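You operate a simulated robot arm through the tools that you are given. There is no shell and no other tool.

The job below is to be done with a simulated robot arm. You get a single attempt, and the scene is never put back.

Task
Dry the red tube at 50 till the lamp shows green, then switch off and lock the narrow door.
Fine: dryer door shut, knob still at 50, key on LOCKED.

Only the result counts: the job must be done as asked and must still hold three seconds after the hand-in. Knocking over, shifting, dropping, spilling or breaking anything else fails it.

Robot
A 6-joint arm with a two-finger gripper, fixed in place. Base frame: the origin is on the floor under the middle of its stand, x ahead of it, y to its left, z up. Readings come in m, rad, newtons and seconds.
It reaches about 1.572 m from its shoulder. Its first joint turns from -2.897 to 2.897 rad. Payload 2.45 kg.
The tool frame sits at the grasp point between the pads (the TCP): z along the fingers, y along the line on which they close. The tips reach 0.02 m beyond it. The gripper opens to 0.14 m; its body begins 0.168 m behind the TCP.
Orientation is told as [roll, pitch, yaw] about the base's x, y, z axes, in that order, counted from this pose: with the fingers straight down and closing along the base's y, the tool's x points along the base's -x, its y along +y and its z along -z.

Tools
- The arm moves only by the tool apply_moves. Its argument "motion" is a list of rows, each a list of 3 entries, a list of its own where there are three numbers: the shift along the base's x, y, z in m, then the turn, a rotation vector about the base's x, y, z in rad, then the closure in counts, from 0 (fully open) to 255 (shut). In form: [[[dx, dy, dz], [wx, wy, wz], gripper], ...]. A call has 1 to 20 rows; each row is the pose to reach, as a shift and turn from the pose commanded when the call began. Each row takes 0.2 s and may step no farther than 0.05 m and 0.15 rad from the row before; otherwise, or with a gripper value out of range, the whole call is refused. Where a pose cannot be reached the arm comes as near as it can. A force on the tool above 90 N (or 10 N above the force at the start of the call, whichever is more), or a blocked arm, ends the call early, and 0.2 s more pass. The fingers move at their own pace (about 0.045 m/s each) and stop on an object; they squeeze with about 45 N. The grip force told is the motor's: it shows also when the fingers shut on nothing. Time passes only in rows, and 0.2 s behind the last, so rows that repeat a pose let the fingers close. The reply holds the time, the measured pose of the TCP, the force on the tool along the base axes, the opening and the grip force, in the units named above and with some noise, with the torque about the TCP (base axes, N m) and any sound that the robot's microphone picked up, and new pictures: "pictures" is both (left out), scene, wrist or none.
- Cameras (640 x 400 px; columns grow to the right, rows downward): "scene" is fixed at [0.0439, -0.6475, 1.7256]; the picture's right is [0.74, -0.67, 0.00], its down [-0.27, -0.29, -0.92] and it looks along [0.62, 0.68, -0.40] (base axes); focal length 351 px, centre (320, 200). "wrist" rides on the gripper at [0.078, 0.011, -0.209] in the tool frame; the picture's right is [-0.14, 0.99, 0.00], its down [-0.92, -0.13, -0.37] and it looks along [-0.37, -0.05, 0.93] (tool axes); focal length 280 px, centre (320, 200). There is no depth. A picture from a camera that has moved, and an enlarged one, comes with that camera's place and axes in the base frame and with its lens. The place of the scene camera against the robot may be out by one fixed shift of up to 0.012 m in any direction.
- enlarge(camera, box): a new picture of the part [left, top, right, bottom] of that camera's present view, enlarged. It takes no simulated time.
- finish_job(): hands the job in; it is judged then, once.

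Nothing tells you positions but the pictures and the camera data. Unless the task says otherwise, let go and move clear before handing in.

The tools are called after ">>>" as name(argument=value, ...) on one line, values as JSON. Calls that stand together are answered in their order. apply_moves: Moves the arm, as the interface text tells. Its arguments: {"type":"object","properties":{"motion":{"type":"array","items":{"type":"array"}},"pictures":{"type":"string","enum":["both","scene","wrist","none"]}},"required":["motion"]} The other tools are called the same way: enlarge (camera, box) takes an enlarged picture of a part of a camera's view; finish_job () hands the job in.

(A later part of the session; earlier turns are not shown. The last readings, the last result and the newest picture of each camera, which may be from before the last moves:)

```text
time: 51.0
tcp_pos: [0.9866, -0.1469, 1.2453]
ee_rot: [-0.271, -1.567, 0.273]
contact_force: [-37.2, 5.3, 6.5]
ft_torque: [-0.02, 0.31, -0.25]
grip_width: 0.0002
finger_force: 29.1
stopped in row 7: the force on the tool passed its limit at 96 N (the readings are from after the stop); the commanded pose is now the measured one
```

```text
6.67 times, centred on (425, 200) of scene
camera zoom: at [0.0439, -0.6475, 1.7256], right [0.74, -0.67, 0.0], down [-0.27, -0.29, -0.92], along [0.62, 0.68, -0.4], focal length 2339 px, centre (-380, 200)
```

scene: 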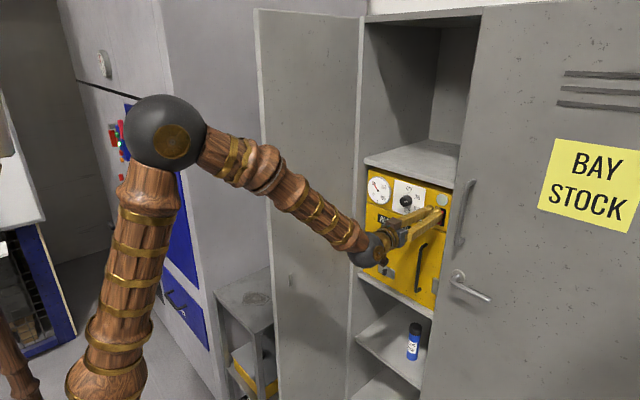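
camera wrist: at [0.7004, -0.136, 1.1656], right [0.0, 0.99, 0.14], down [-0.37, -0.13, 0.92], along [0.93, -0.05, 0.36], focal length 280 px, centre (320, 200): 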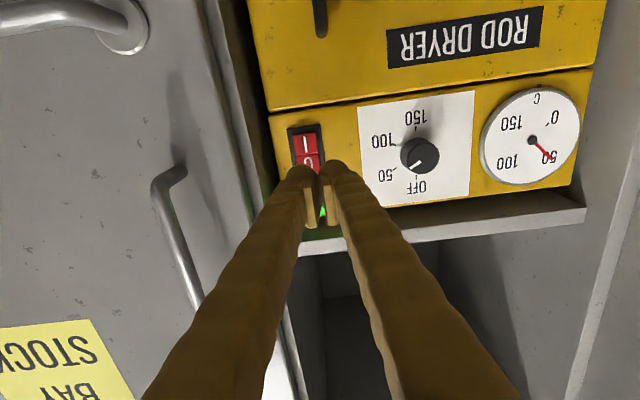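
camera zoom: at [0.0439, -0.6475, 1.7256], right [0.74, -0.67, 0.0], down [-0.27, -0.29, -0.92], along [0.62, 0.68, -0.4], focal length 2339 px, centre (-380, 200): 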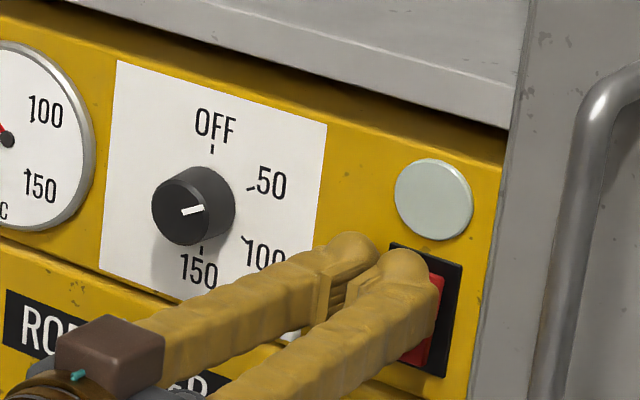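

The lamp went out, so the dryer is off with the knob still at 50. I'll back straight out and return to y=0, keeping the tool level.

>>> apply_moves(motion=[[[-0.015, 0, 0], [0, 0, 0], 255], [[-0.04, 0, 0], [0, 0, 0], 255], [[-0.08, 0, 0], [0, 0, 0], 255], [[-0.12, 0, 0], [0, 0, 0], 255], [[-0.16, 0.02, 0], [0, 0, 0], 255], [[-0.2, 0.05, 0.005], [0, 0, 0], 255], [[-0.22, 0.09, 0.01], [0, 0, 0], 255], [[-0.22, 0.12, 0.015], [0, 0, 0], 255], [[-0.22, 0.147, 0.02], [0, 0, 0], 255], [[-0.22, 0.147, 0.02], [0, 0, 0], 255]])

>>> enlarge(camera="scene", box=[350, 160, 460, 230])

>>> enlarge(camera="wrist", box=[180, 0, 500, 200])

```text
refused: row 6 steps farther than a row can; nothing moved
```

```text
5.71 times, centred on (405, 195) of scene
camera zoom: at [0.0439, -0.6475, 1.7256], right [0.74, -0.67, 0.0], down [-0.27, -0.29, -0.92], along [0.62, 0.68, -0.4], focal length 2005 px, centre (-166, 229)
```

zoom: 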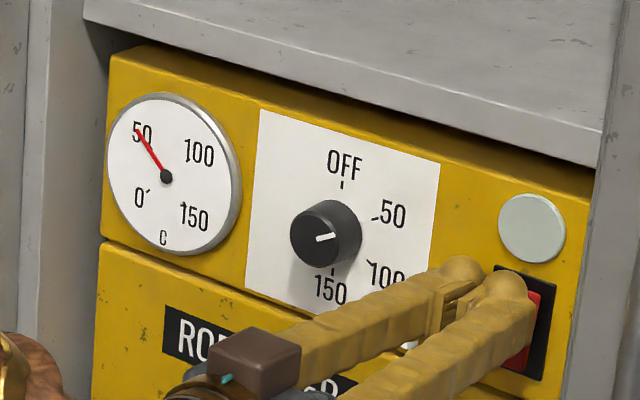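

```text
2.00 times, centred on (340, 100) of wrist
camera zoom: at [0.7788, -0.1358, 1.1659], right [0.0, 0.99, 0.14], down [-0.37, -0.13, 0.92], along [0.93, -0.05, 0.36], focal length 561 px, centre (280, 400)
```

zoom: 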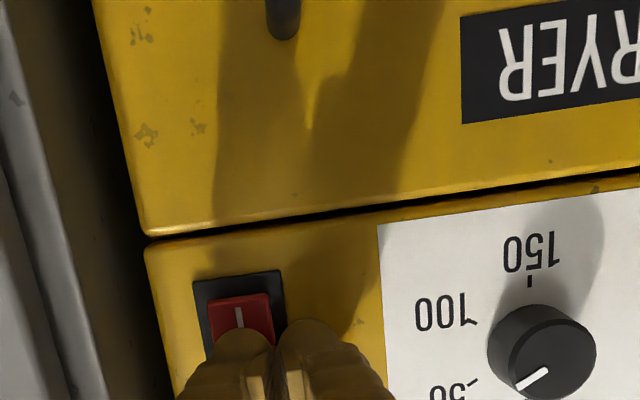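

That call was refused because one step was just over the limit, so the arm hasn't moved. I'll repeat it with smaller steps.

>>> apply_moves(motion=[[[-0.015, 0, 0], [0, 0, 0], 255], [[-0.04, 0, 0], [0, 0, 0], 255], [[-0.08, 0, 0], [0, 0, 0], 255], [[-0.12, 0, 0], [0, 0, 0], 255], [[-0.16, 0.01, 0], [0, 0, 0], 255], [[-0.19, 0.04, 0.005], [0, 0, 0], 255], [[-0.21, 0.075, 0.01], [0, 0, 0], 255], [[-0.22, 0.11, 0.015], [0, 0, 0], 255], [[-0.22, 0.147, 0.02], [0, 0, 0], 255], [[-0.22, 0.147, 0.02], [0, 0, 0], 255]])

>>> enlarge(camera="scene", box=[350, 160, 460, 320])

>>> enlarge(camera="scene", box=[350, 160, 460, 230])

```text
time: 53.2
tcp_pos: [0.7688, -0.0003, 1.2634]
ee_rot: [-0.203, -1.567, 0.203]
contact_force: [-0.1, 1.0, 0.5]
ft_torque: [0.0, 0.0, 0.03]
grip_width: 0.0
finger_force: 29.5
camera wrist: at [0.5604, 0.0118, 1.185], right [0.0, 0.99, 0.14], down [-0.37, -0.13, 0.92], along [0.93, -0.05, 0.36], focal length 280 px, centre (320, 200)
```

scene: 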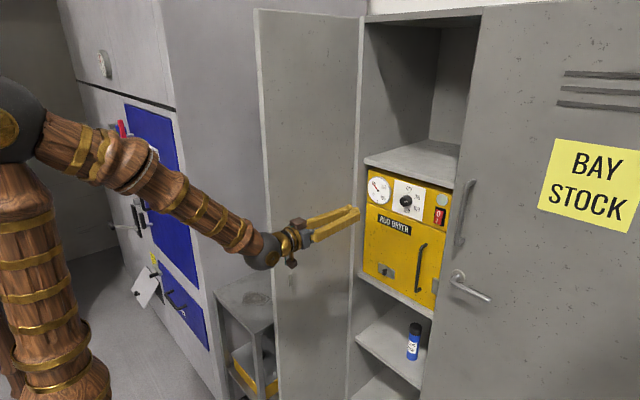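
wrist: 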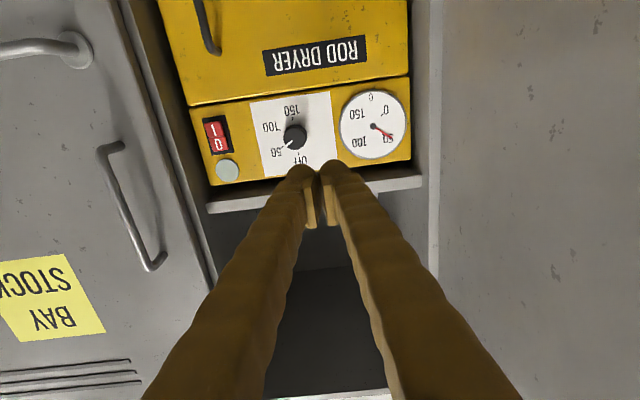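

```text
2.50 times, centred on (405, 240) of scene
camera zoom: at [0.0439, -0.6475, 1.7256], right [0.74, -0.67, 0.0], down [-0.27, -0.29, -0.92], along [0.62, 0.68, -0.4], focal length 877 px, centre (108, 100)
```

zoom: 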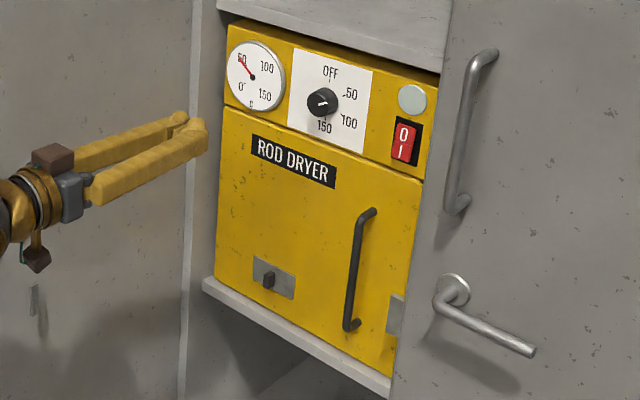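

```text
5.71 times, centred on (405, 195) of scene
camera zoom: at [0.0439, -0.6475, 1.7256], right [0.74, -0.67, 0.0], down [-0.27, -0.29, -0.92], along [0.62, 0.68, -0.4], focal length 2005 px, centre (-166, 229)
```

zoom: 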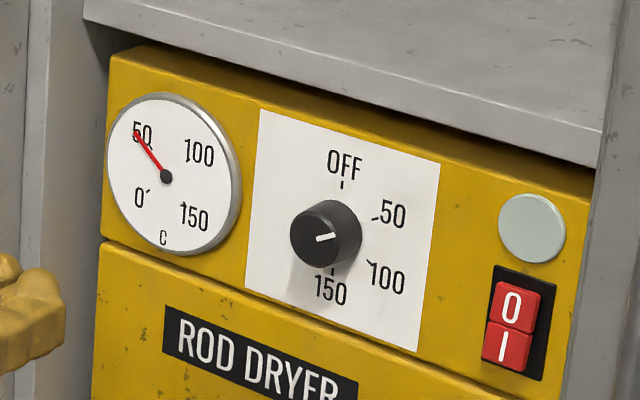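

Everything on the dryer is as wanted: lamp off, knob at 50, yellow door shut. Now I'll tilt the tool down again at y=0 and retreat, so I can go around the narrow door's free edge (near x≈0.6, y≈0.17).

>>> apply_moves(motion=[[[-0.01, 0, 0.01], [0, 0.1, 0], 255], [[-0.02, 0, 0.02], [0, 0.2, 0], 255], [[-0.03, 0, 0.03], [0, 0.3, 0], 255], [[-0.05, 0, 0.04], [0, 0.4, 0], 255], [[-0.08, 0, 0.06], [0, 0.5, 0], 255], [[-0.11, 0, 0.08], [0, 0.6, 0], 255], [[-0.14, 0, 0.1], [0, 0.7, 0], 255], [[-0.18, 0, 0.12], [0, 0.785, 0], 255], [[-0.22, 0, 0.14], [0, 0.785, 0], 255], [[-0.26, 0, 0.16], [0, 0.785, 0], 255], [[-0.29, 0, 0.18], [0, 0.785, 0], 255], [[-0.29, 0, 0.18], [0, 0.785, 0], 255]])

```text
time: 55.8
tcp_pos: [0.477, -0.0001, 1.4452]
ee_rot: [0.0, -0.782, 0.001]
contact_force: [-0.4, 0.2, 0.1]
ft_torque: [0.01, 0.01, -0.01]
grip_width: 0.0
finger_force: 28.9
camera wrist: at [0.2756, 0.0114, 1.5361], right [0.1, 0.99, 0.1], down [0.39, -0.13, 0.91], along [0.91, -0.05, -0.4], focal length 280 px, centre (320, 200)
```

scene: 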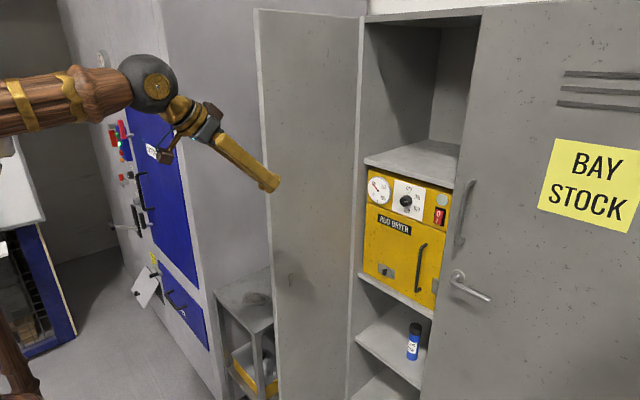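
wrist: 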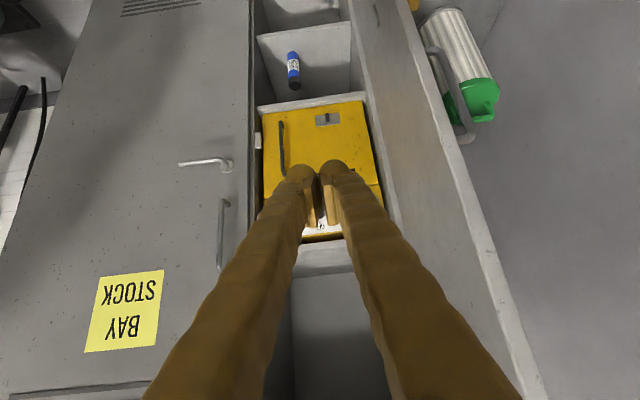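

Back in front of the open door, clear of everything. I'll slide toward +y, staying at x≈0.48, to look along the outer side of the narrow door.

>>> apply_moves(motion=[[[-0.02, 0.04, 0.01], [0, 0, 0], 255], [[-0.03, 0.08, 0.01], [0, 0, 0], 255], [[-0.03, 0.12, 0.01], [0, 0, 0], 255], [[-0.03, 0.16, 0.01], [0, 0, 0], 255], [[-0.03, 0.2, 0.01], [0, 0, 0], 255], [[-0.03, 0.24, 0.01], [0, 0, 0], 255], [[-0.03, 0.27, 0.01], [0, 0, 0], 255], [[-0.03, 0.27, 0.01], [0, 0, 0], 255]])

```text
time: 57.6
tcp_pos: [0.4465, 0.2698, 1.4539]
ee_rot: [0.0, -0.782, 0.001]
contact_force: [-1.1, -0.4, -0.1]
ft_torque: [-0.04, 0.01, 0.01]
grip_width: 0.0
finger_force: 29.1
camera wrist: at [0.2456, 0.2815, 1.5452], right [0.1, 0.99, 0.1], down [0.39, -0.13, 0.91], along [0.91, -0.05, -0.4], focal length 280 px, centre (320, 200)
```

scene: 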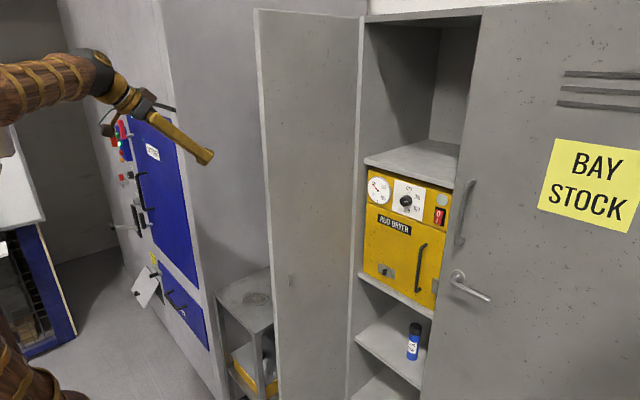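
wrist: 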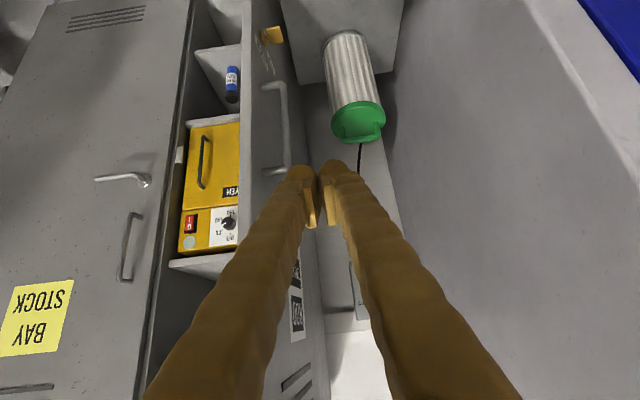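

>>> enlarge(camera="wrist", box=[230, 0, 420, 190])

>>> enlarge(camera="wrist", box=[235, 10, 315, 90])

>>> enlarge(camera="wrist", box=[240, 150, 400, 400])

```text
2.11 times, centred on (325, 95) of wrist
camera zoom: at [0.2456, 0.2815, 1.5452], right [0.1, 0.99, 0.1], down [0.39, -0.13, 0.91], along [0.91, -0.05, -0.4], focal length 590 px, centre (310, 421)
```

zoom: 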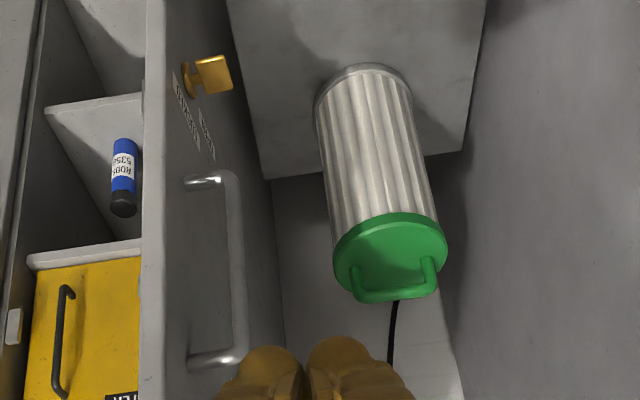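

```text
5.00 times, centred on (275, 50) of wrist
camera zoom: at [0.2456, 0.2815, 1.5452], right [0.1, 0.99, 0.1], down [0.39, -0.13, 0.91], along [0.91, -0.05, -0.4], focal length 1402 px, centre (545, 950)
```

zoom: 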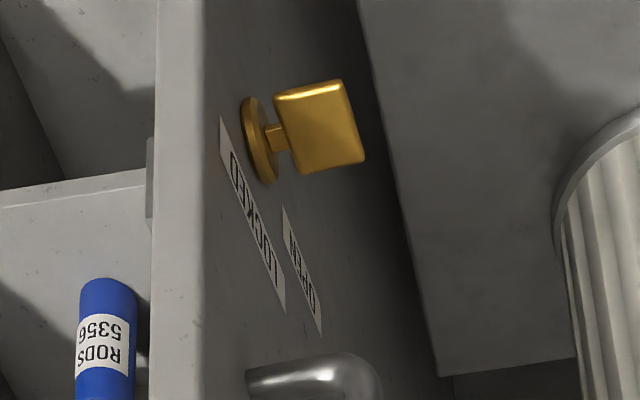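

```text
1.60 times, centred on (320, 275) of wrist
camera zoom: at [0.2456, 0.2815, 1.5452], right [0.1, 0.99, 0.1], down [0.39, -0.13, 0.91], along [0.91, -0.05, -0.4], focal length 449 px, centre (320, 80)
```

zoom: 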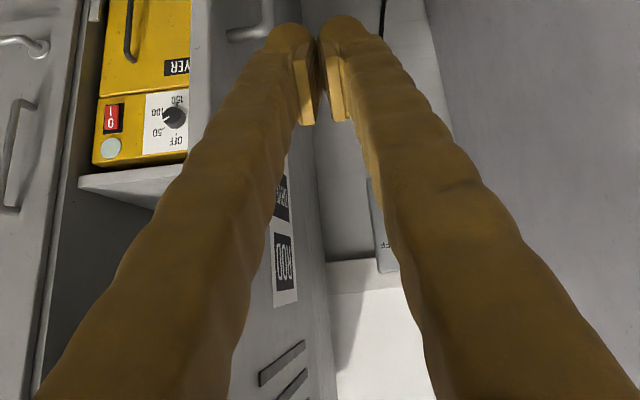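

On the outer face I can see the pull handle and, below it, a brass key lying horizontally toward its OPEN label, with LOCKED written above it. A green-lidded bin stands on the side table at about (0.88, 0.38), z up to about 1.03, so I'll work at z≈1.45, above handle and bin. Next I move forward beside the door's outer face.

>>> apply_moves(motion=[[[0.04, 0, 0], [0, 0, 0], 255], [[0.08, 0, 0], [0, 0, 0], 255], [[0.12, 0, 0], [0, 0, 0], 255], [[0.16, 0, 0], [0, 0, 0], 255], [[0.2, 0, 0], [0, 0, 0], 255], [[0.205, 0, 0], [0, 0, 0], 255]])

```text
time: 59.0
tcp_pos: [0.655, 0.2712, 1.4542]
ee_rot: [0.001, -0.781, 0.0]
contact_force: [-0.5, 0.5, -0.6]
ft_torque: [0.04, -0.02, 0.02]
grip_width: 0.0
finger_force: 29.1
camera wrist: at [0.4525, 0.281, 1.5457], right [0.1, 0.99, 0.1], down [0.39, -0.13, 0.91], along [0.91, -0.05, -0.4], focal length 280 px, centre (320, 200)
```

scene: 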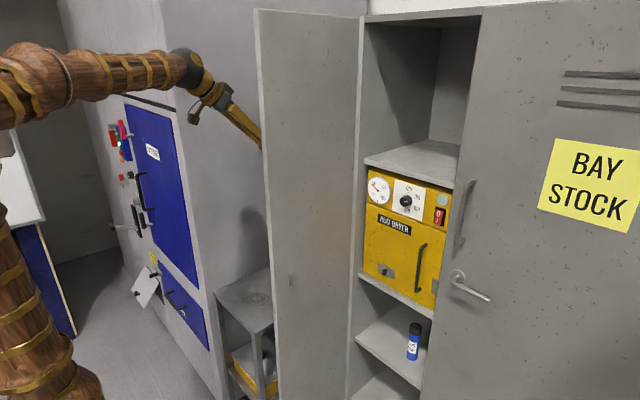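
wrist: 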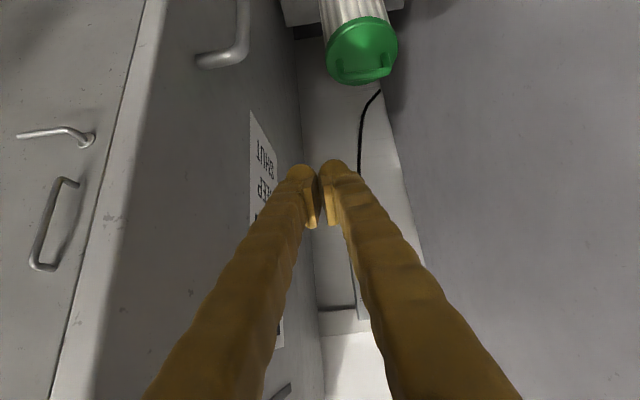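

The fingers are beside the outer face at z≈1.44. I'll sweep toward −y along the door's arc, in small steps.

>>> apply_moves(motion=[[[0, -0.02, 0], [0, 0, 0], 255], [[0, -0.04, 0], [0, 0, 0], 255], [[0, -0.06, 0], [0, 0, 0], 255], [[-0.002, -0.08, 0], [0, 0, 0], 255], [[-0.004, -0.1, 0], [0, 0, 0], 255], [[-0.006, -0.12, 0], [0, 0, 0], 255], [[-0.003, -0.14, 0], [0, 0, 0], 255]])

```text
time: 60.6
tcp_pos: [0.6509, 0.1295, 1.4525]
ee_rot: [-0.001, -0.783, 0.002]
contact_force: [0.5, -0.3, 0.3]
ft_torque: [-0.02, -0.02, -0.01]
grip_width: 0.0001
finger_force: 29.7
camera wrist: at [0.4484, 0.1407, 1.5453], right [0.1, 0.99, 0.1], down [0.39, -0.13, 0.91], along [0.91, -0.05, -0.4], focal length 280 px, centre (320, 200)
```

scene: 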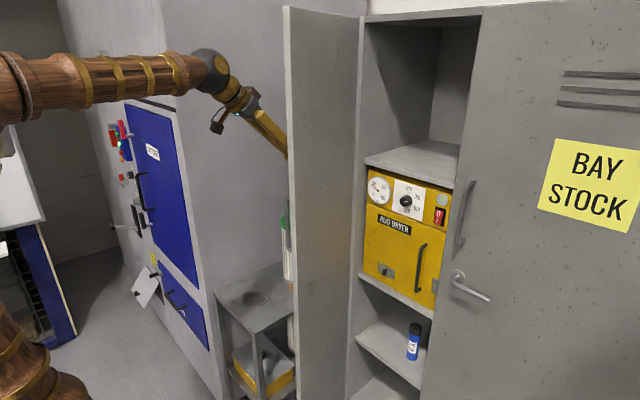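
wrist: 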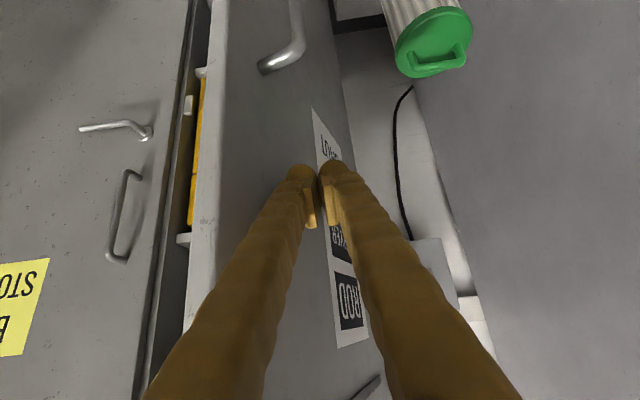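

The narrow door is moving with the fingers. I'll carry on along the arc.

>>> apply_moves(motion=[[[0.004, -0.02, 0], [0, 0, 0], 255], [[0.009, -0.04, 0], [0, 0, 0], 255], [[0.0165, -0.0655, 0], [0, 0, 0], 255], [[0.028, -0.088, 0], [0, 0, 0], 255], [[0.04, -0.11, 0], [0, 0, 0], 255], [[0.053, -0.1325, 0], [0, 0, 0], 255], [[0.07, -0.152, 0], [0, 0, 0], 255], [[0.088, -0.17, 0], [0, 0, 0], 255], [[0.106, -0.188, 0], [0, 0, 0], 255]])

```text
time: 62.6
tcp_pos: [0.7565, -0.0585, 1.4546]
ee_rot: [0.001, -0.784, 0.003]
contact_force: [0.9, 0.2, 0.8]
ft_torque: [0.0, -0.04, -0.02]
grip_width: 0.0001
finger_force: 29.4
camera wrist: at [0.5536, -0.0469, 1.5462], right [0.1, 0.99, 0.1], down [0.39, -0.13, 0.91], along [0.91, -0.05, -0.4], focal length 280 px, centre (320, 200)
```

scene: 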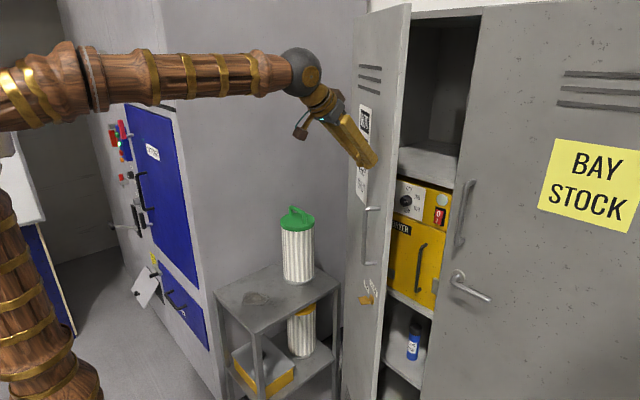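
wrist: 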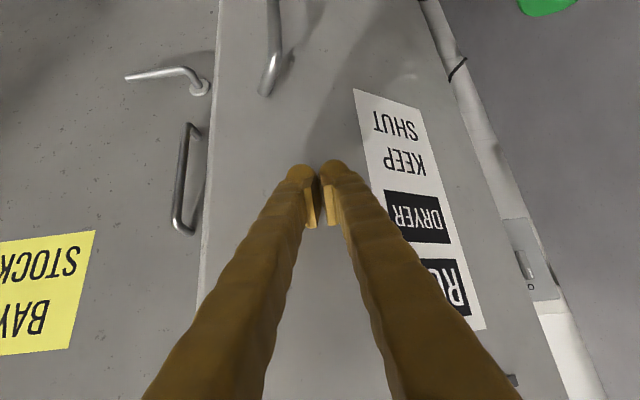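

The door has swung well over, with perhaps 35° left, and now shows its front to the scene camera. I'll continue toward the front.

>>> apply_moves(motion=[[[0.02, -0.013, 0], [0, 0, 0], 255], [[0.04, -0.026, 0], [0, 0, 0], 255], [[0.06, -0.037, 0], [0, 0, 0], 255], [[0.08, -0.046, 0], [0, 0, 0], 255], [[0.1, -0.053, 0], [0, 0, 0], 255], [[0.115, -0.058, 0], [0, 0, 0], 255]])

```text
time: 64.0
tcp_pos: [0.8716, -0.1171, 1.4551]
ee_rot: [0.001, -0.784, 0.003]
contact_force: [-0.5, 0.6, -0.2]
ft_torque: [0.02, 0.01, 0.0]
grip_width: 0.0
finger_force: 29.0
camera wrist: at [0.6697, -0.1052, 1.5462], right [0.1, 0.99, 0.1], down [0.39, -0.13, 0.91], along [0.91, -0.05, -0.4], focal length 280 px, centre (320, 200)
```

scene: 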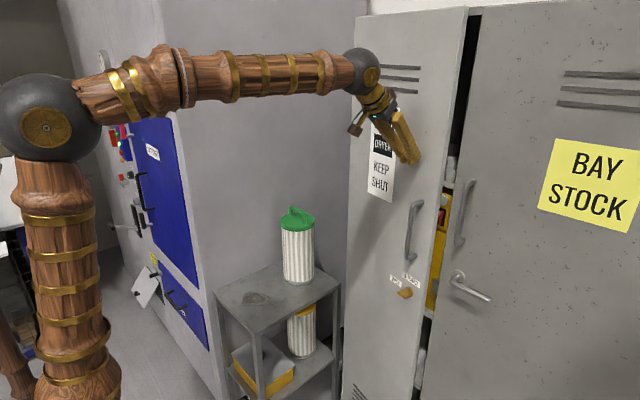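
wrist: 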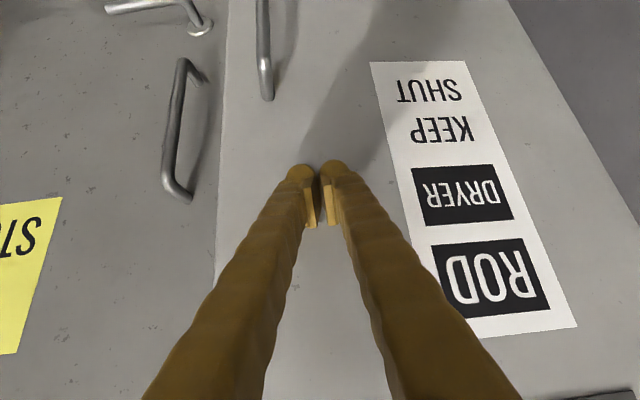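

Only a narrow gap remains. I'll check the gap for anything in the way before pressing the door shut.

>>> enlarge(camera="scene", box=[370, 130, 500, 390])

>>> enlarge(camera="scene", box=[370, 250, 470, 320])

```text
1.54 times, centred on (435, 260) of scene
camera zoom: at [0.0439, -0.6475, 1.7256], right [0.74, -0.67, 0.0], down [-0.27, -0.29, -0.92], along [0.62, 0.68, -0.4], focal length 540 px, centre (143, 108)
```

zoom: 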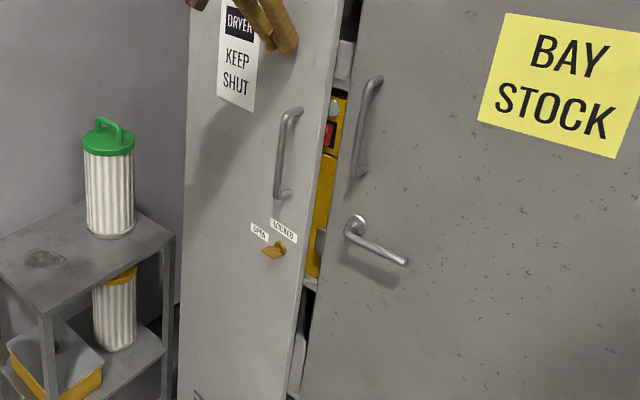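

```text
5.71 times, centred on (420, 285) of scene
camera zoom: at [0.0439, -0.6475, 1.7256], right [0.74, -0.67, 0.0], down [-0.27, -0.29, -0.92], along [0.62, 0.68, -0.4], focal length 2005 px, centre (-251, -286)
```

zoom: 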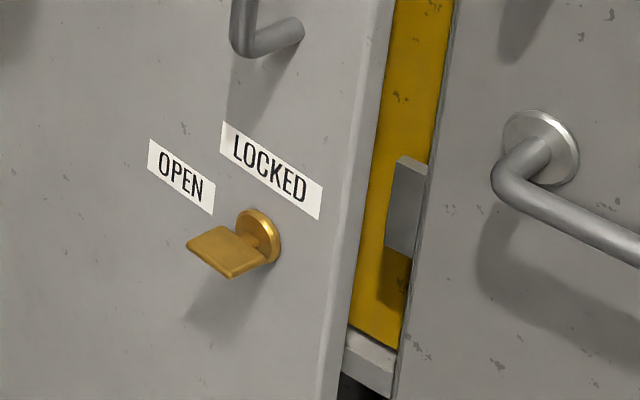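

The gap is clear; the key points left (OPEN) and LOCKED is above it, so it will need a quarter turn clockwise. I'll press the door fully shut now.

>>> apply_moves(motion=[[[0.012, -0.002, 0], [0, 0, 0], 255], [[0.024, -0.004, 0], [0, 0, 0], 255], [[0.034, -0.004, 0], [0, 0, 0], 255], [[0.04, -0.004, 0], [0, 0, 0], 255], [[0.044, -0.004, 0], [0, 0, 0], 255], [[0.047, -0.004, 0], [0, 0, 0], 255], [[0.05, -0.004, 0], [0, 0, 0], 255]])

```text
time: 65.6
tcp_pos: [0.9216, -0.1198, 1.4549]
ee_rot: [0.0, -0.782, 0.001]
contact_force: [-0.7, -0.2, 0.3]
ft_torque: [-0.02, 0.04, -0.02]
grip_width: 0.0001
finger_force: 29.1
camera wrist: at [0.7196, -0.1088, 1.546], right [0.1, 0.99, 0.1], down [0.39, -0.13, 0.91], along [0.91, -0.05, -0.4], focal length 280 px, centre (320, 200)
```

scene: 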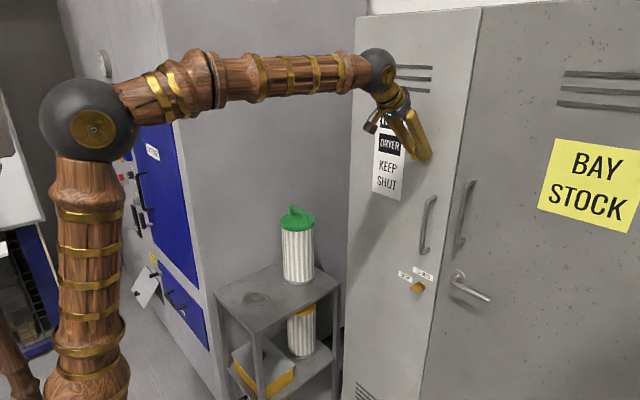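
wrist: 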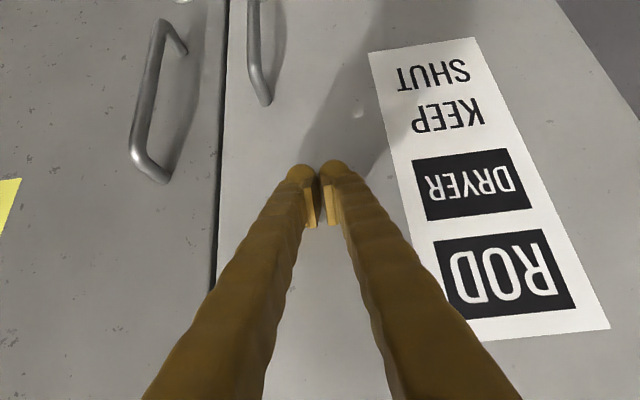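

The door looks almost flush with its neighbour. I'll keep pressing in small steps until it meets its stop.

>>> apply_moves(motion=[[[0.002, 0, 0], [0, 0, 0], 255], [[0.004, 0, 0], [0, 0, 0], 255], [[0.006, 0, 0], [0, 0, 0], 255], [[0.008, 0, 0], [0, 0, 0], 255], [[0.01, 0, 0], [0, 0, 0], 255], [[0.012, 0, 0], [0, 0, 0], 255], [[0.014, 0, 0], [0, 0, 0], 255], [[0.016, 0, 0], [0, 0, 0], 255]])

>>> enlarge(camera="scene", box=[370, 140, 500, 300])

```text
time: 67.0
tcp_pos: [0.9287, -0.1204, 1.4547]
ee_rot: [0.001, -0.777, 0.002]
contact_force: [-29.7, -0.8, 3.1]
ft_torque: [-0.02, -0.1, -0.07]
grip_width: 0.0058
finger_force: 29.2
stopped in row 6: the force on the tool passed its limit at 99 N (the readings are from after the stop); the commanded pose is now the measured one
camera wrist: at [0.7265, -0.1089, 1.5473], right [0.1, 0.99, 0.1], down [0.4, -0.13, 0.91], along [0.91, -0.05, -0.41], focal length 280 px, centre (320, 200)
```

scene: 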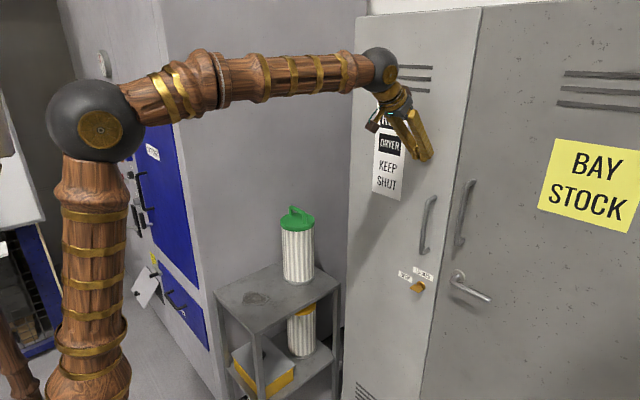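
wrist: 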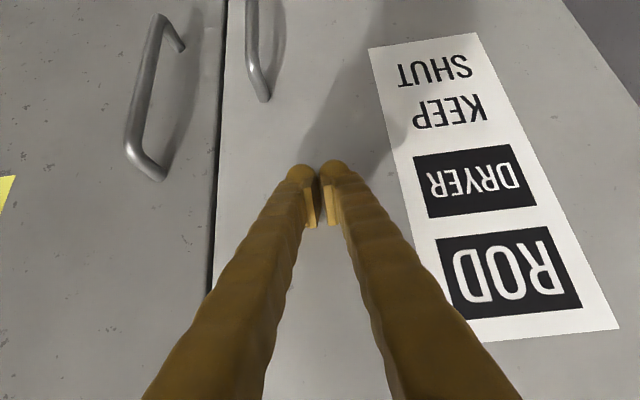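

```text
2.50 times, centred on (435, 220) of scene
camera zoom: at [0.0439, -0.6475, 1.7256], right [0.74, -0.67, 0.0], down [-0.27, -0.29, -0.92], along [0.62, 0.68, -0.4], focal length 877 px, centre (32, 150)
```

zoom: 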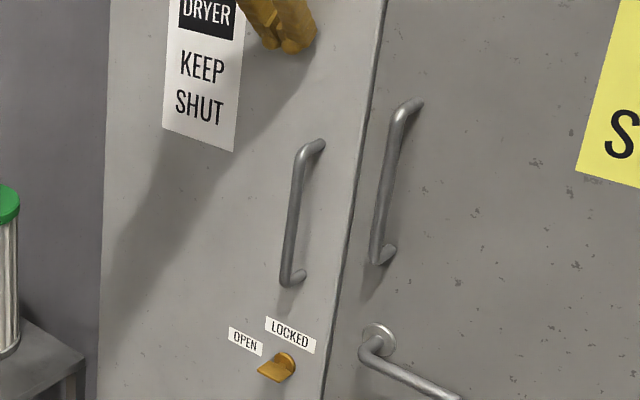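

The narrow door is shut (99 N at the stop, face at about x=0.95). The key sits near (y −0.16, z 0.99). I'll back away, return to y=0, and level the tool there as before.

>>> apply_moves(motion=[[[-0.02, 0, 0], [0, 0, 0], 255], [[-0.06, 0, 0], [0, 0, 0], 255], [[-0.1, 0.02, 0], [0, 0, 0], 255], [[-0.13, 0.05, -0.01], [0, 0, 0], 255], [[-0.15, 0.08, -0.03], [0, 0, 0], 255], [[-0.165, 0.1, -0.06], [0, 0, 0], 255], [[-0.165, 0.12, -0.1], [0, 0, 0], 255], [[-0.165, 0.12, -0.14], [0, 0, 0], 255], [[-0.165, 0.12, -0.18], [0, 0, 0], 255], [[-0.165, 0.12, -0.205], [0, 0, 0], 255], [[-0.165, 0.12, -0.205], [0, 0, 0], 255]])

>>> enlarge(camera="scene", box=[370, 140, 500, 300])

```text
time: 69.4
tcp_pos: [0.765, -0.0002, 1.2466]
ee_rot: [0.001, -0.775, 0.002]
contact_force: [0.2, -0.1, -0.2]
ft_torque: [0.01, -0.02, 0.0]
grip_width: 0.0
finger_force: 29.4
camera wrist: at [0.5625, 0.0112, 1.3402], right [0.1, 0.99, 0.1], down [0.4, -0.13, 0.91], along [0.91, -0.05, -0.41], focal length 280 px, centre (320, 200)
```

scene: 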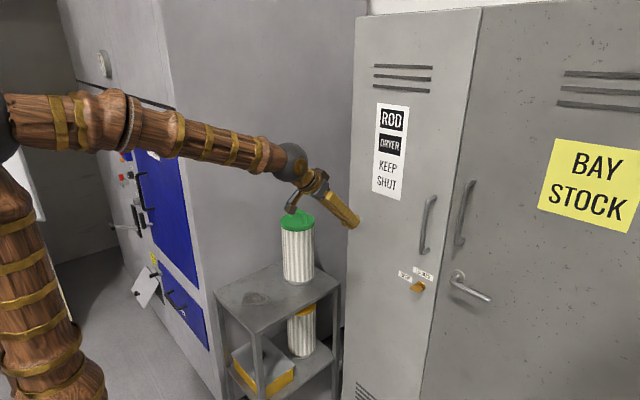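
wrist: 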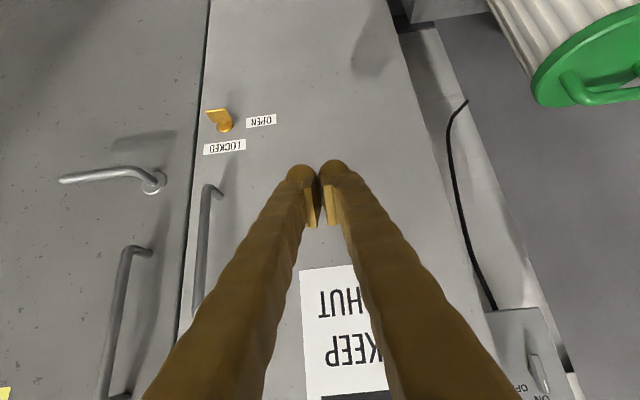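

```text
2.50 times, centred on (435, 220) of scene
camera zoom: at [0.0439, -0.6475, 1.7256], right [0.74, -0.67, 0.0], down [-0.27, -0.29, -0.92], along [0.62, 0.68, -0.4], focal length 877 px, centre (32, 150)
```

zoom: 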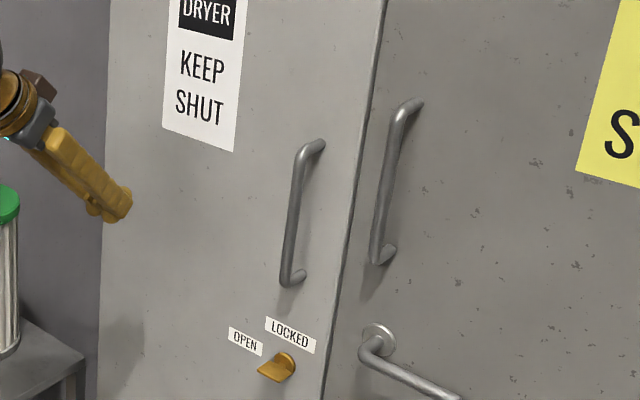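

The narrow door stays shut. I'll enlarge the key in the wrist view to locate it with that camera.

>>> enlarge(camera="wrist", box=[180, 90, 300, 165])

>>> enlarge(camera="scene", box=[390, 255, 450, 305])

```text
5.33 times, centred on (240, 128) of wrist
camera zoom: at [0.5625, 0.0112, 1.3402], right [0.1, 0.99, 0.1], down [0.4, -0.13, 0.91], along [0.91, -0.05, -0.41], focal length 1495 px, centre (747, 587)
```

zoom: 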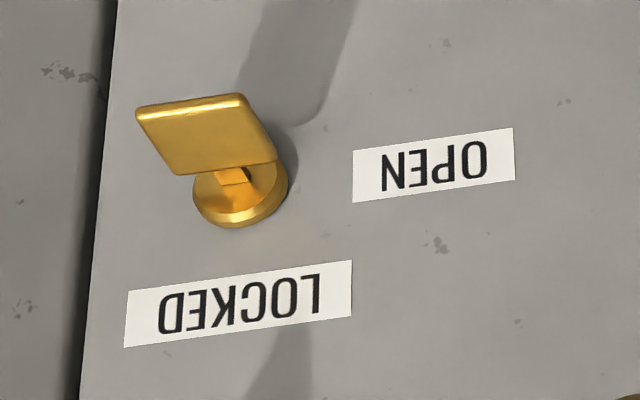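

```text
8.00 times, centred on (420, 280) of scene
camera zoom: at [0.0439, -0.6475, 1.7256], right [0.74, -0.67, 0.0], down [-0.27, -0.29, -0.92], along [0.62, 0.68, -0.4], focal length 2807 px, centre (-480, -440)
```

zoom: 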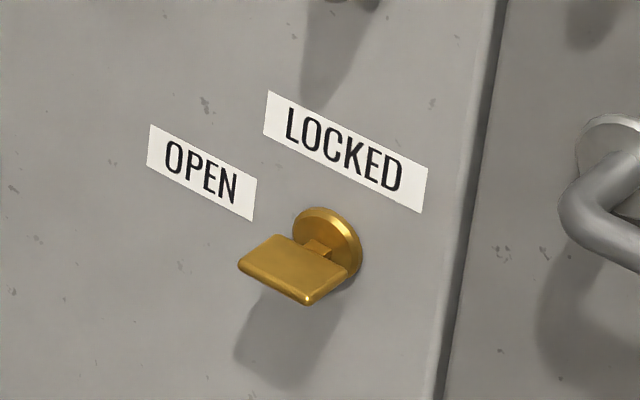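

The key's axis is near y≈−0.163, z≈1.0, with its bow lying flat. Now I'll raise the tool to level at y=0, as before.

>>> apply_moves(motion=[[[0, 0, 0], [0, -0.1, 0], 255], [[0, 0, 0], [0, -0.2, 0], 255], [[0, 0, 0], [0, -0.3, 0], 255], [[0, 0, 0], [0, -0.4, 0], 255], [[0, 0, 0], [0, -0.5, 0], 255], [[0, 0, 0], [0, -0.6, 0], 200], [[0, 0, 0], [0, -0.7, 0], 160], [[0, 0, 0], [0, -0.794, 0], 160], [[0, 0, 0], [0, -0.794, 0], 160]])

```text
time: 71.4
tcp_pos: [0.7651, -0.0004, 1.2486]
ee_rot: [-2.24, -1.569, 2.24]
contact_force: [-0.2, 0.4, -0.4]
ft_torque: [-0.02, -0.03, 0.0]
grip_width: 0.052
finger_force: 0.0
camera wrist: at [0.5563, 0.0111, 1.1687], right [0.0, 0.99, 0.14], down [-0.37, -0.13, 0.92], along [0.93, -0.05, 0.37], focal length 280 px, centre (320, 200)
```

scene: 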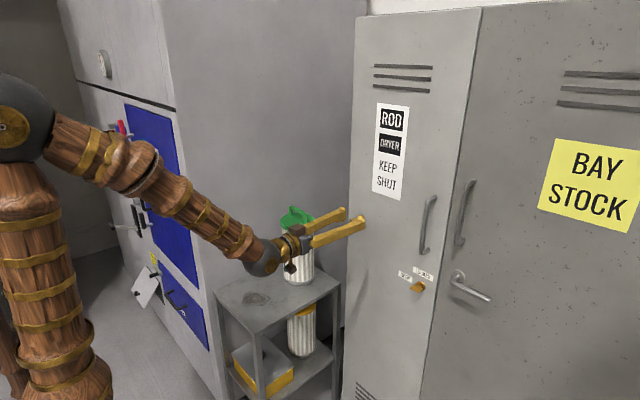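
wrist: 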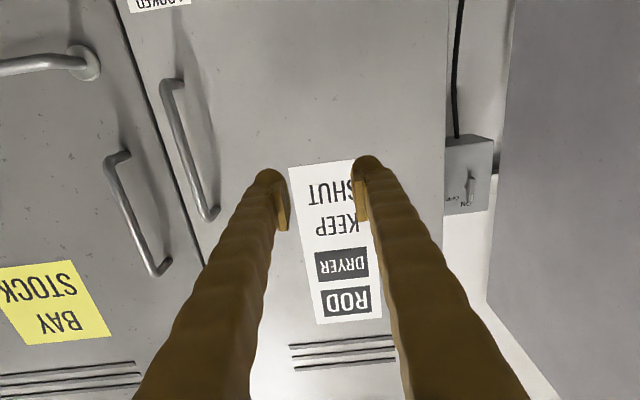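

Level again with the fingers half open. I'll move down and right to stand in front of the key, staying about 15 cm off the door.

>>> apply_moves(motion=[[[0, -0.02, -0.03], [0, 0, 0], 160], [[0, -0.04, -0.06], [0, 0, 0], 160], [[0, -0.06, -0.09], [0, 0, 0], 160], [[0, -0.08, -0.12], [0, 0, 0], 160], [[0, -0.1, -0.15], [0, 0, 0], 160], [[0, -0.12, -0.18], [0, 0, 0], 160], [[0, -0.14, -0.21], [0, 0, 0], 160], [[0, -0.16, -0.24], [0, 0, 0], 160], [[0, -0.16, -0.25], [0, 0, 0], 160], [[0, -0.16, -0.25], [0, 0, 0], 160]])

```text
time: 73.6
tcp_pos: [0.7778, -0.167, 0.9996]
ee_rot: [-1.27, -1.572, 1.271]
contact_force: [-0.1, -0.8, -0.4]
ft_torque: [-0.02, -0.01, 0.0]
grip_width: 0.0518
finger_force: 0.3
out of reach, approached as far as the arm can: row 5, 6, 7, 8, 9, 10
camera wrist: at [0.5698, -0.1547, 0.9205], right [0.0, 0.99, 0.14], down [-0.37, -0.13, 0.92], along [0.93, -0.05, 0.36], focal length 280 px, centre (320, 200)
```

scene: 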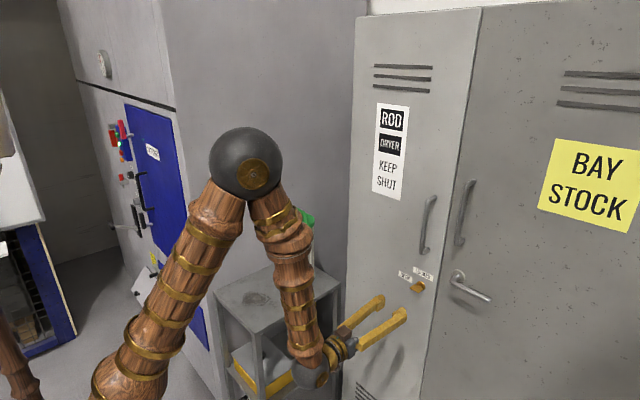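
wrist: 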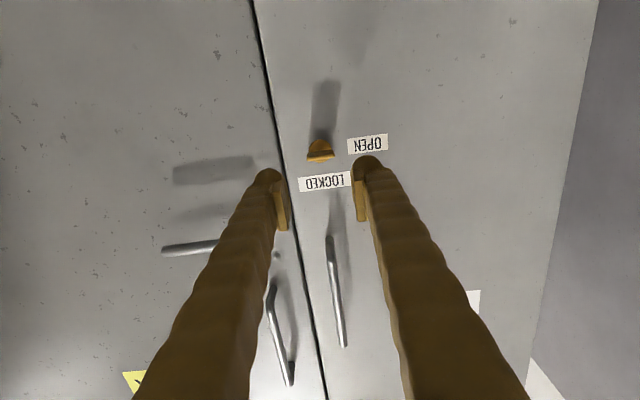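

The arm is folded close to its limit here but nearly in place, at x≈0.778, with the key ahead in view. I'll look closely at it.

>>> enlarge(camera="wrist", box=[240, 70, 420, 210])

>>> enlarge(camera="scene", box=[220, 120, 480, 400])

```text
2.86 times, centred on (330, 140) of wrist
camera zoom: at [0.5698, -0.1547, 0.9205], right [0.0, 0.99, 0.14], down [-0.37, -0.13, 0.92], along [0.93, -0.05, 0.36], focal length 801 px, centre (291, 371)
```

zoom: 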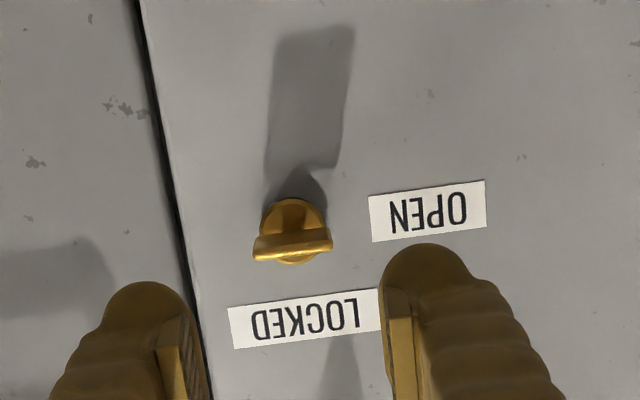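

```text
1.43 times, centred on (350, 260) of scene
camera zoom: at [0.0439, -0.6475, 1.7256], right [0.74, -0.67, 0.0], down [-0.27, -0.29, -0.92], along [0.62, 0.68, -0.4], focal length 501 px, centre (277, 114)
```

zoom: 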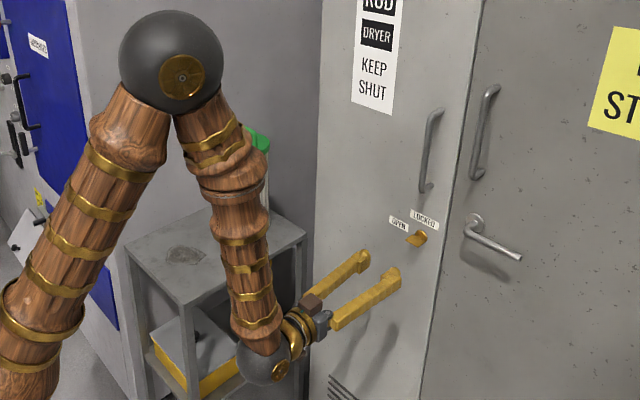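

The key's axis measures y=−0.164, z=0.997, with its flat bow from about x=0.911 to 0.937. I'll move a little forward for margin and roll the tool −90°, so that the fingers close vertically on the flat bow.

>>> apply_moves(motion=[[[0.02, 0.001, -0.001], [0, 0, 0], 160], [[0.04, 0.003, -0.002], [-0.1, 0, 0], 160], [[0.04, 0.003, -0.002], [-0.24, 0, 0], 160], [[0.04, 0.003, -0.002], [-0.38, 0, 0], 160], [[0.04, 0.003, -0.002], [-0.52, 0, 0], 160], [[0.04, 0.003, -0.002], [-0.66, 0, 0], 160], [[0.04, 0.003, -0.002], [-0.8, 0, 0], 160], [[0.04, 0.003, -0.002], [-0.94, 0, 0], 160], [[0.04, 0.003, -0.002], [-1.08, 0, 0], 160], [[0.04, 0.003, -0.002], [-1.22, 0, 0], 160], [[0.04, 0.003, -0.002], [-1.36, 0, 0], 160], [[0.04, 0.003, -0.002], [-1.48, 0, 0], 160], [[0.04, 0.003, -0.002], [-1.571, 0, 0], 160], [[0.04, 0.003, -0.002], [-1.571, 0, 0], 160]])

```text
time: 76.6
tcp_pos: [0.8186, -0.1635, 0.9978]
ee_rot: [-1.569, 0.002, 1.57]
contact_force: [0.4, 0.2, -0.4]
ft_torque: [0.03, 0.01, 0.01]
grip_width: 0.0521
finger_force: 0.0
camera wrist: at [0.6105, -0.2401, 0.9862], right [0.0, 0.14, -0.99], down [-0.37, 0.92, 0.13], along [0.93, 0.37, 0.05], focal length 280 px, centre (320, 200)
```

scene: 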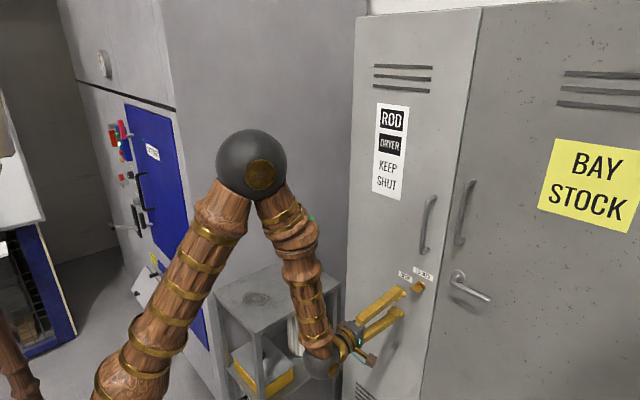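
wrist: 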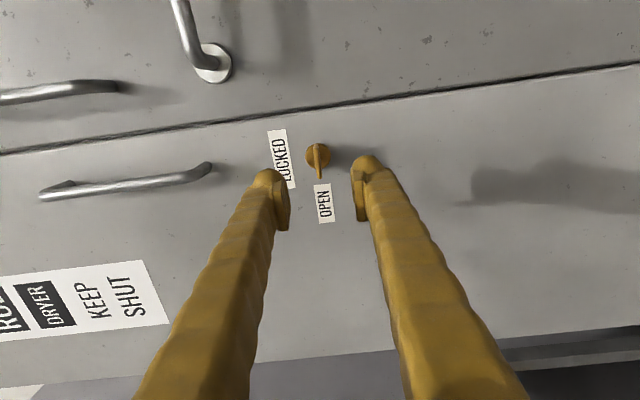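

The roll worked; the key's bow appears edge-on between the fingers. I'll zoom in to check the alignment.

>>> enlarge(camera="wrist", box=[250, 110, 390, 240])

>>> enlarge(camera="scene", box=[340, 230, 480, 370])

```text
3.08 times, centred on (320, 175) of wrist
camera zoom: at [0.6105, -0.2401, 0.9862], right [0.0, 0.14, -0.99], down [-0.37, 0.92, 0.13], along [0.93, 0.37, 0.05], focal length 863 px, centre (320, 277)
```

zoom: 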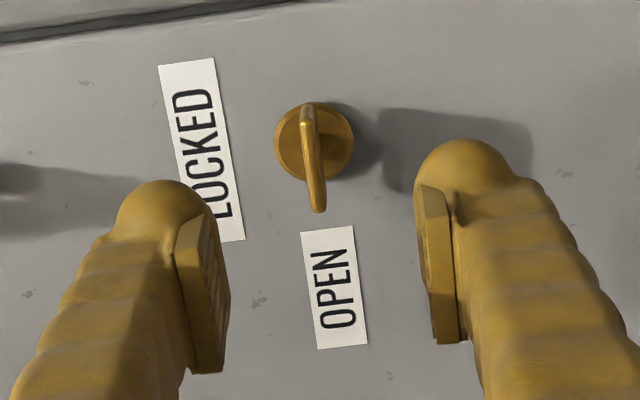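

```text
2.86 times, centred on (410, 300) of scene
camera zoom: at [0.0439, -0.6475, 1.7256], right [0.74, -0.67, 0.0], down [-0.27, -0.29, -0.92], along [0.62, 0.68, -0.4], focal length 1002 px, centre (63, -86)
```

zoom: 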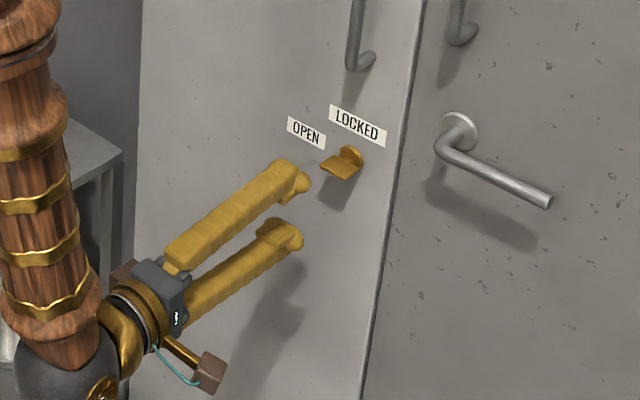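

The axis still measures y≈−0.1635, z≈0.998, right on the tool's centre. I'll advance until the pads straddle the bow (TCP x≈0.918), leaving over 1 cm to the door.

>>> apply_moves(motion=[[[0.03, 0, 0.0005], [0, 0, 0], 160], [[0.06, 0, 0.0005], [0, 0, 0], 160], [[0.08, 0, 0.0005], [0, 0, 0], 160], [[0.09, 0, 0.0005], [0, 0, 0], 160], [[0.098, 0, 0.0005], [0, 0, 0], 160], [[0.098, 0, 0.0005], [0, 0, 0], 160]])

>>> enlarge(camera="wrist", box=[250, 110, 390, 240])

>>> enlarge(camera="scene", box=[370, 240, 470, 320])

```text
time: 78.0
tcp_pos: [0.9172, -0.1629, 0.9982]
ee_rot: [-1.569, 0.001, 1.572]
contact_force: [-0.1, -0.2, -0.6]
ft_torque: [-0.02, -0.01, 0.01]
grip_width: 0.0521
finger_force: 0.1
camera wrist: at [0.7085, -0.2408, 0.9864], right [0.0, 0.14, -0.99], down [-0.37, 0.92, 0.13], along [0.93, 0.37, 0.05], focal length 280 px, centre (320, 200)
```

scene: 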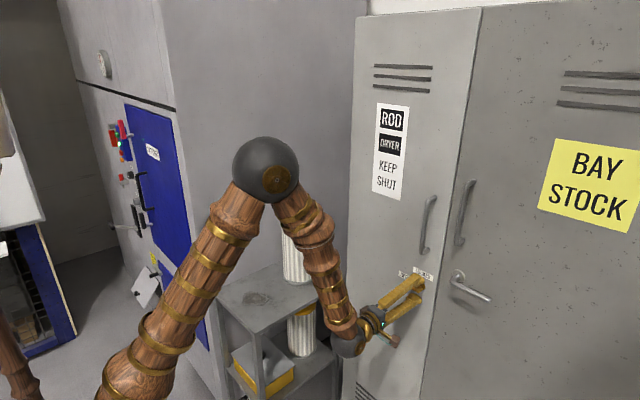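
wrist: 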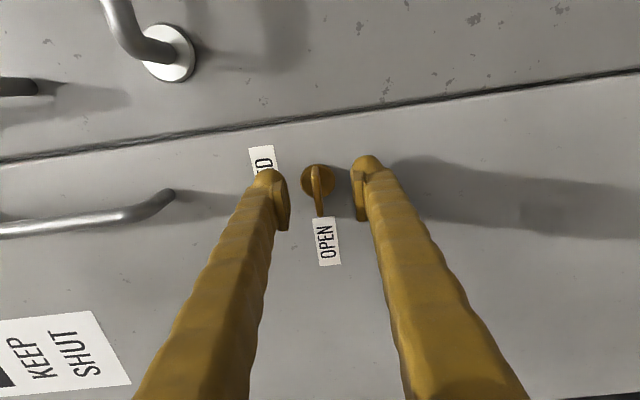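

```text
3.08 times, centred on (320, 175) of wrist
camera zoom: at [0.7085, -0.2408, 0.9864], right [0.0, 0.14, -0.99], down [-0.37, 0.92, 0.13], along [0.93, 0.37, 0.05], focal length 863 px, centre (320, 277)
```

zoom: 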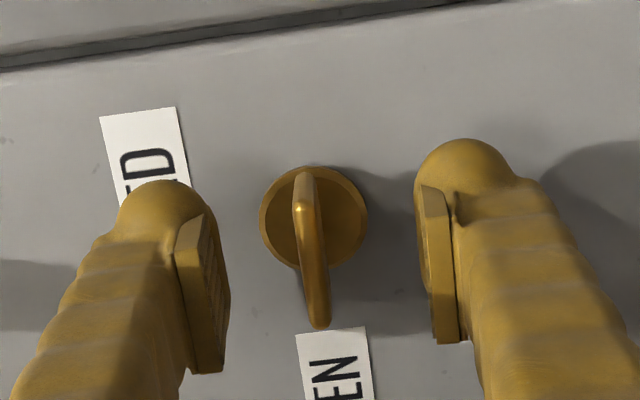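

```text
5.00 times, centred on (420, 280) of scene
camera zoom: at [0.0439, -0.6475, 1.7256], right [0.74, -0.67, 0.0], down [-0.27, -0.29, -0.92], along [0.62, 0.68, -0.4], focal length 1754 px, centre (-180, -200)
```

zoom: 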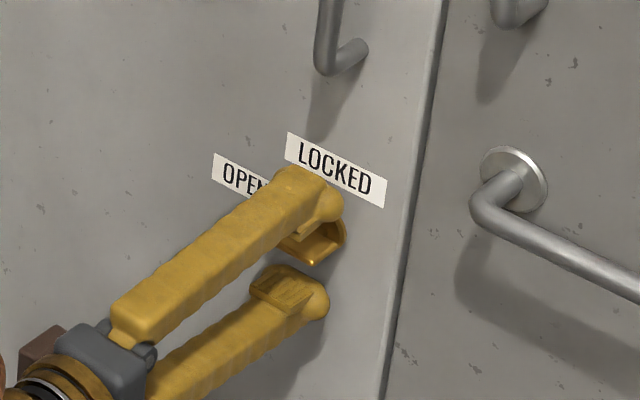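

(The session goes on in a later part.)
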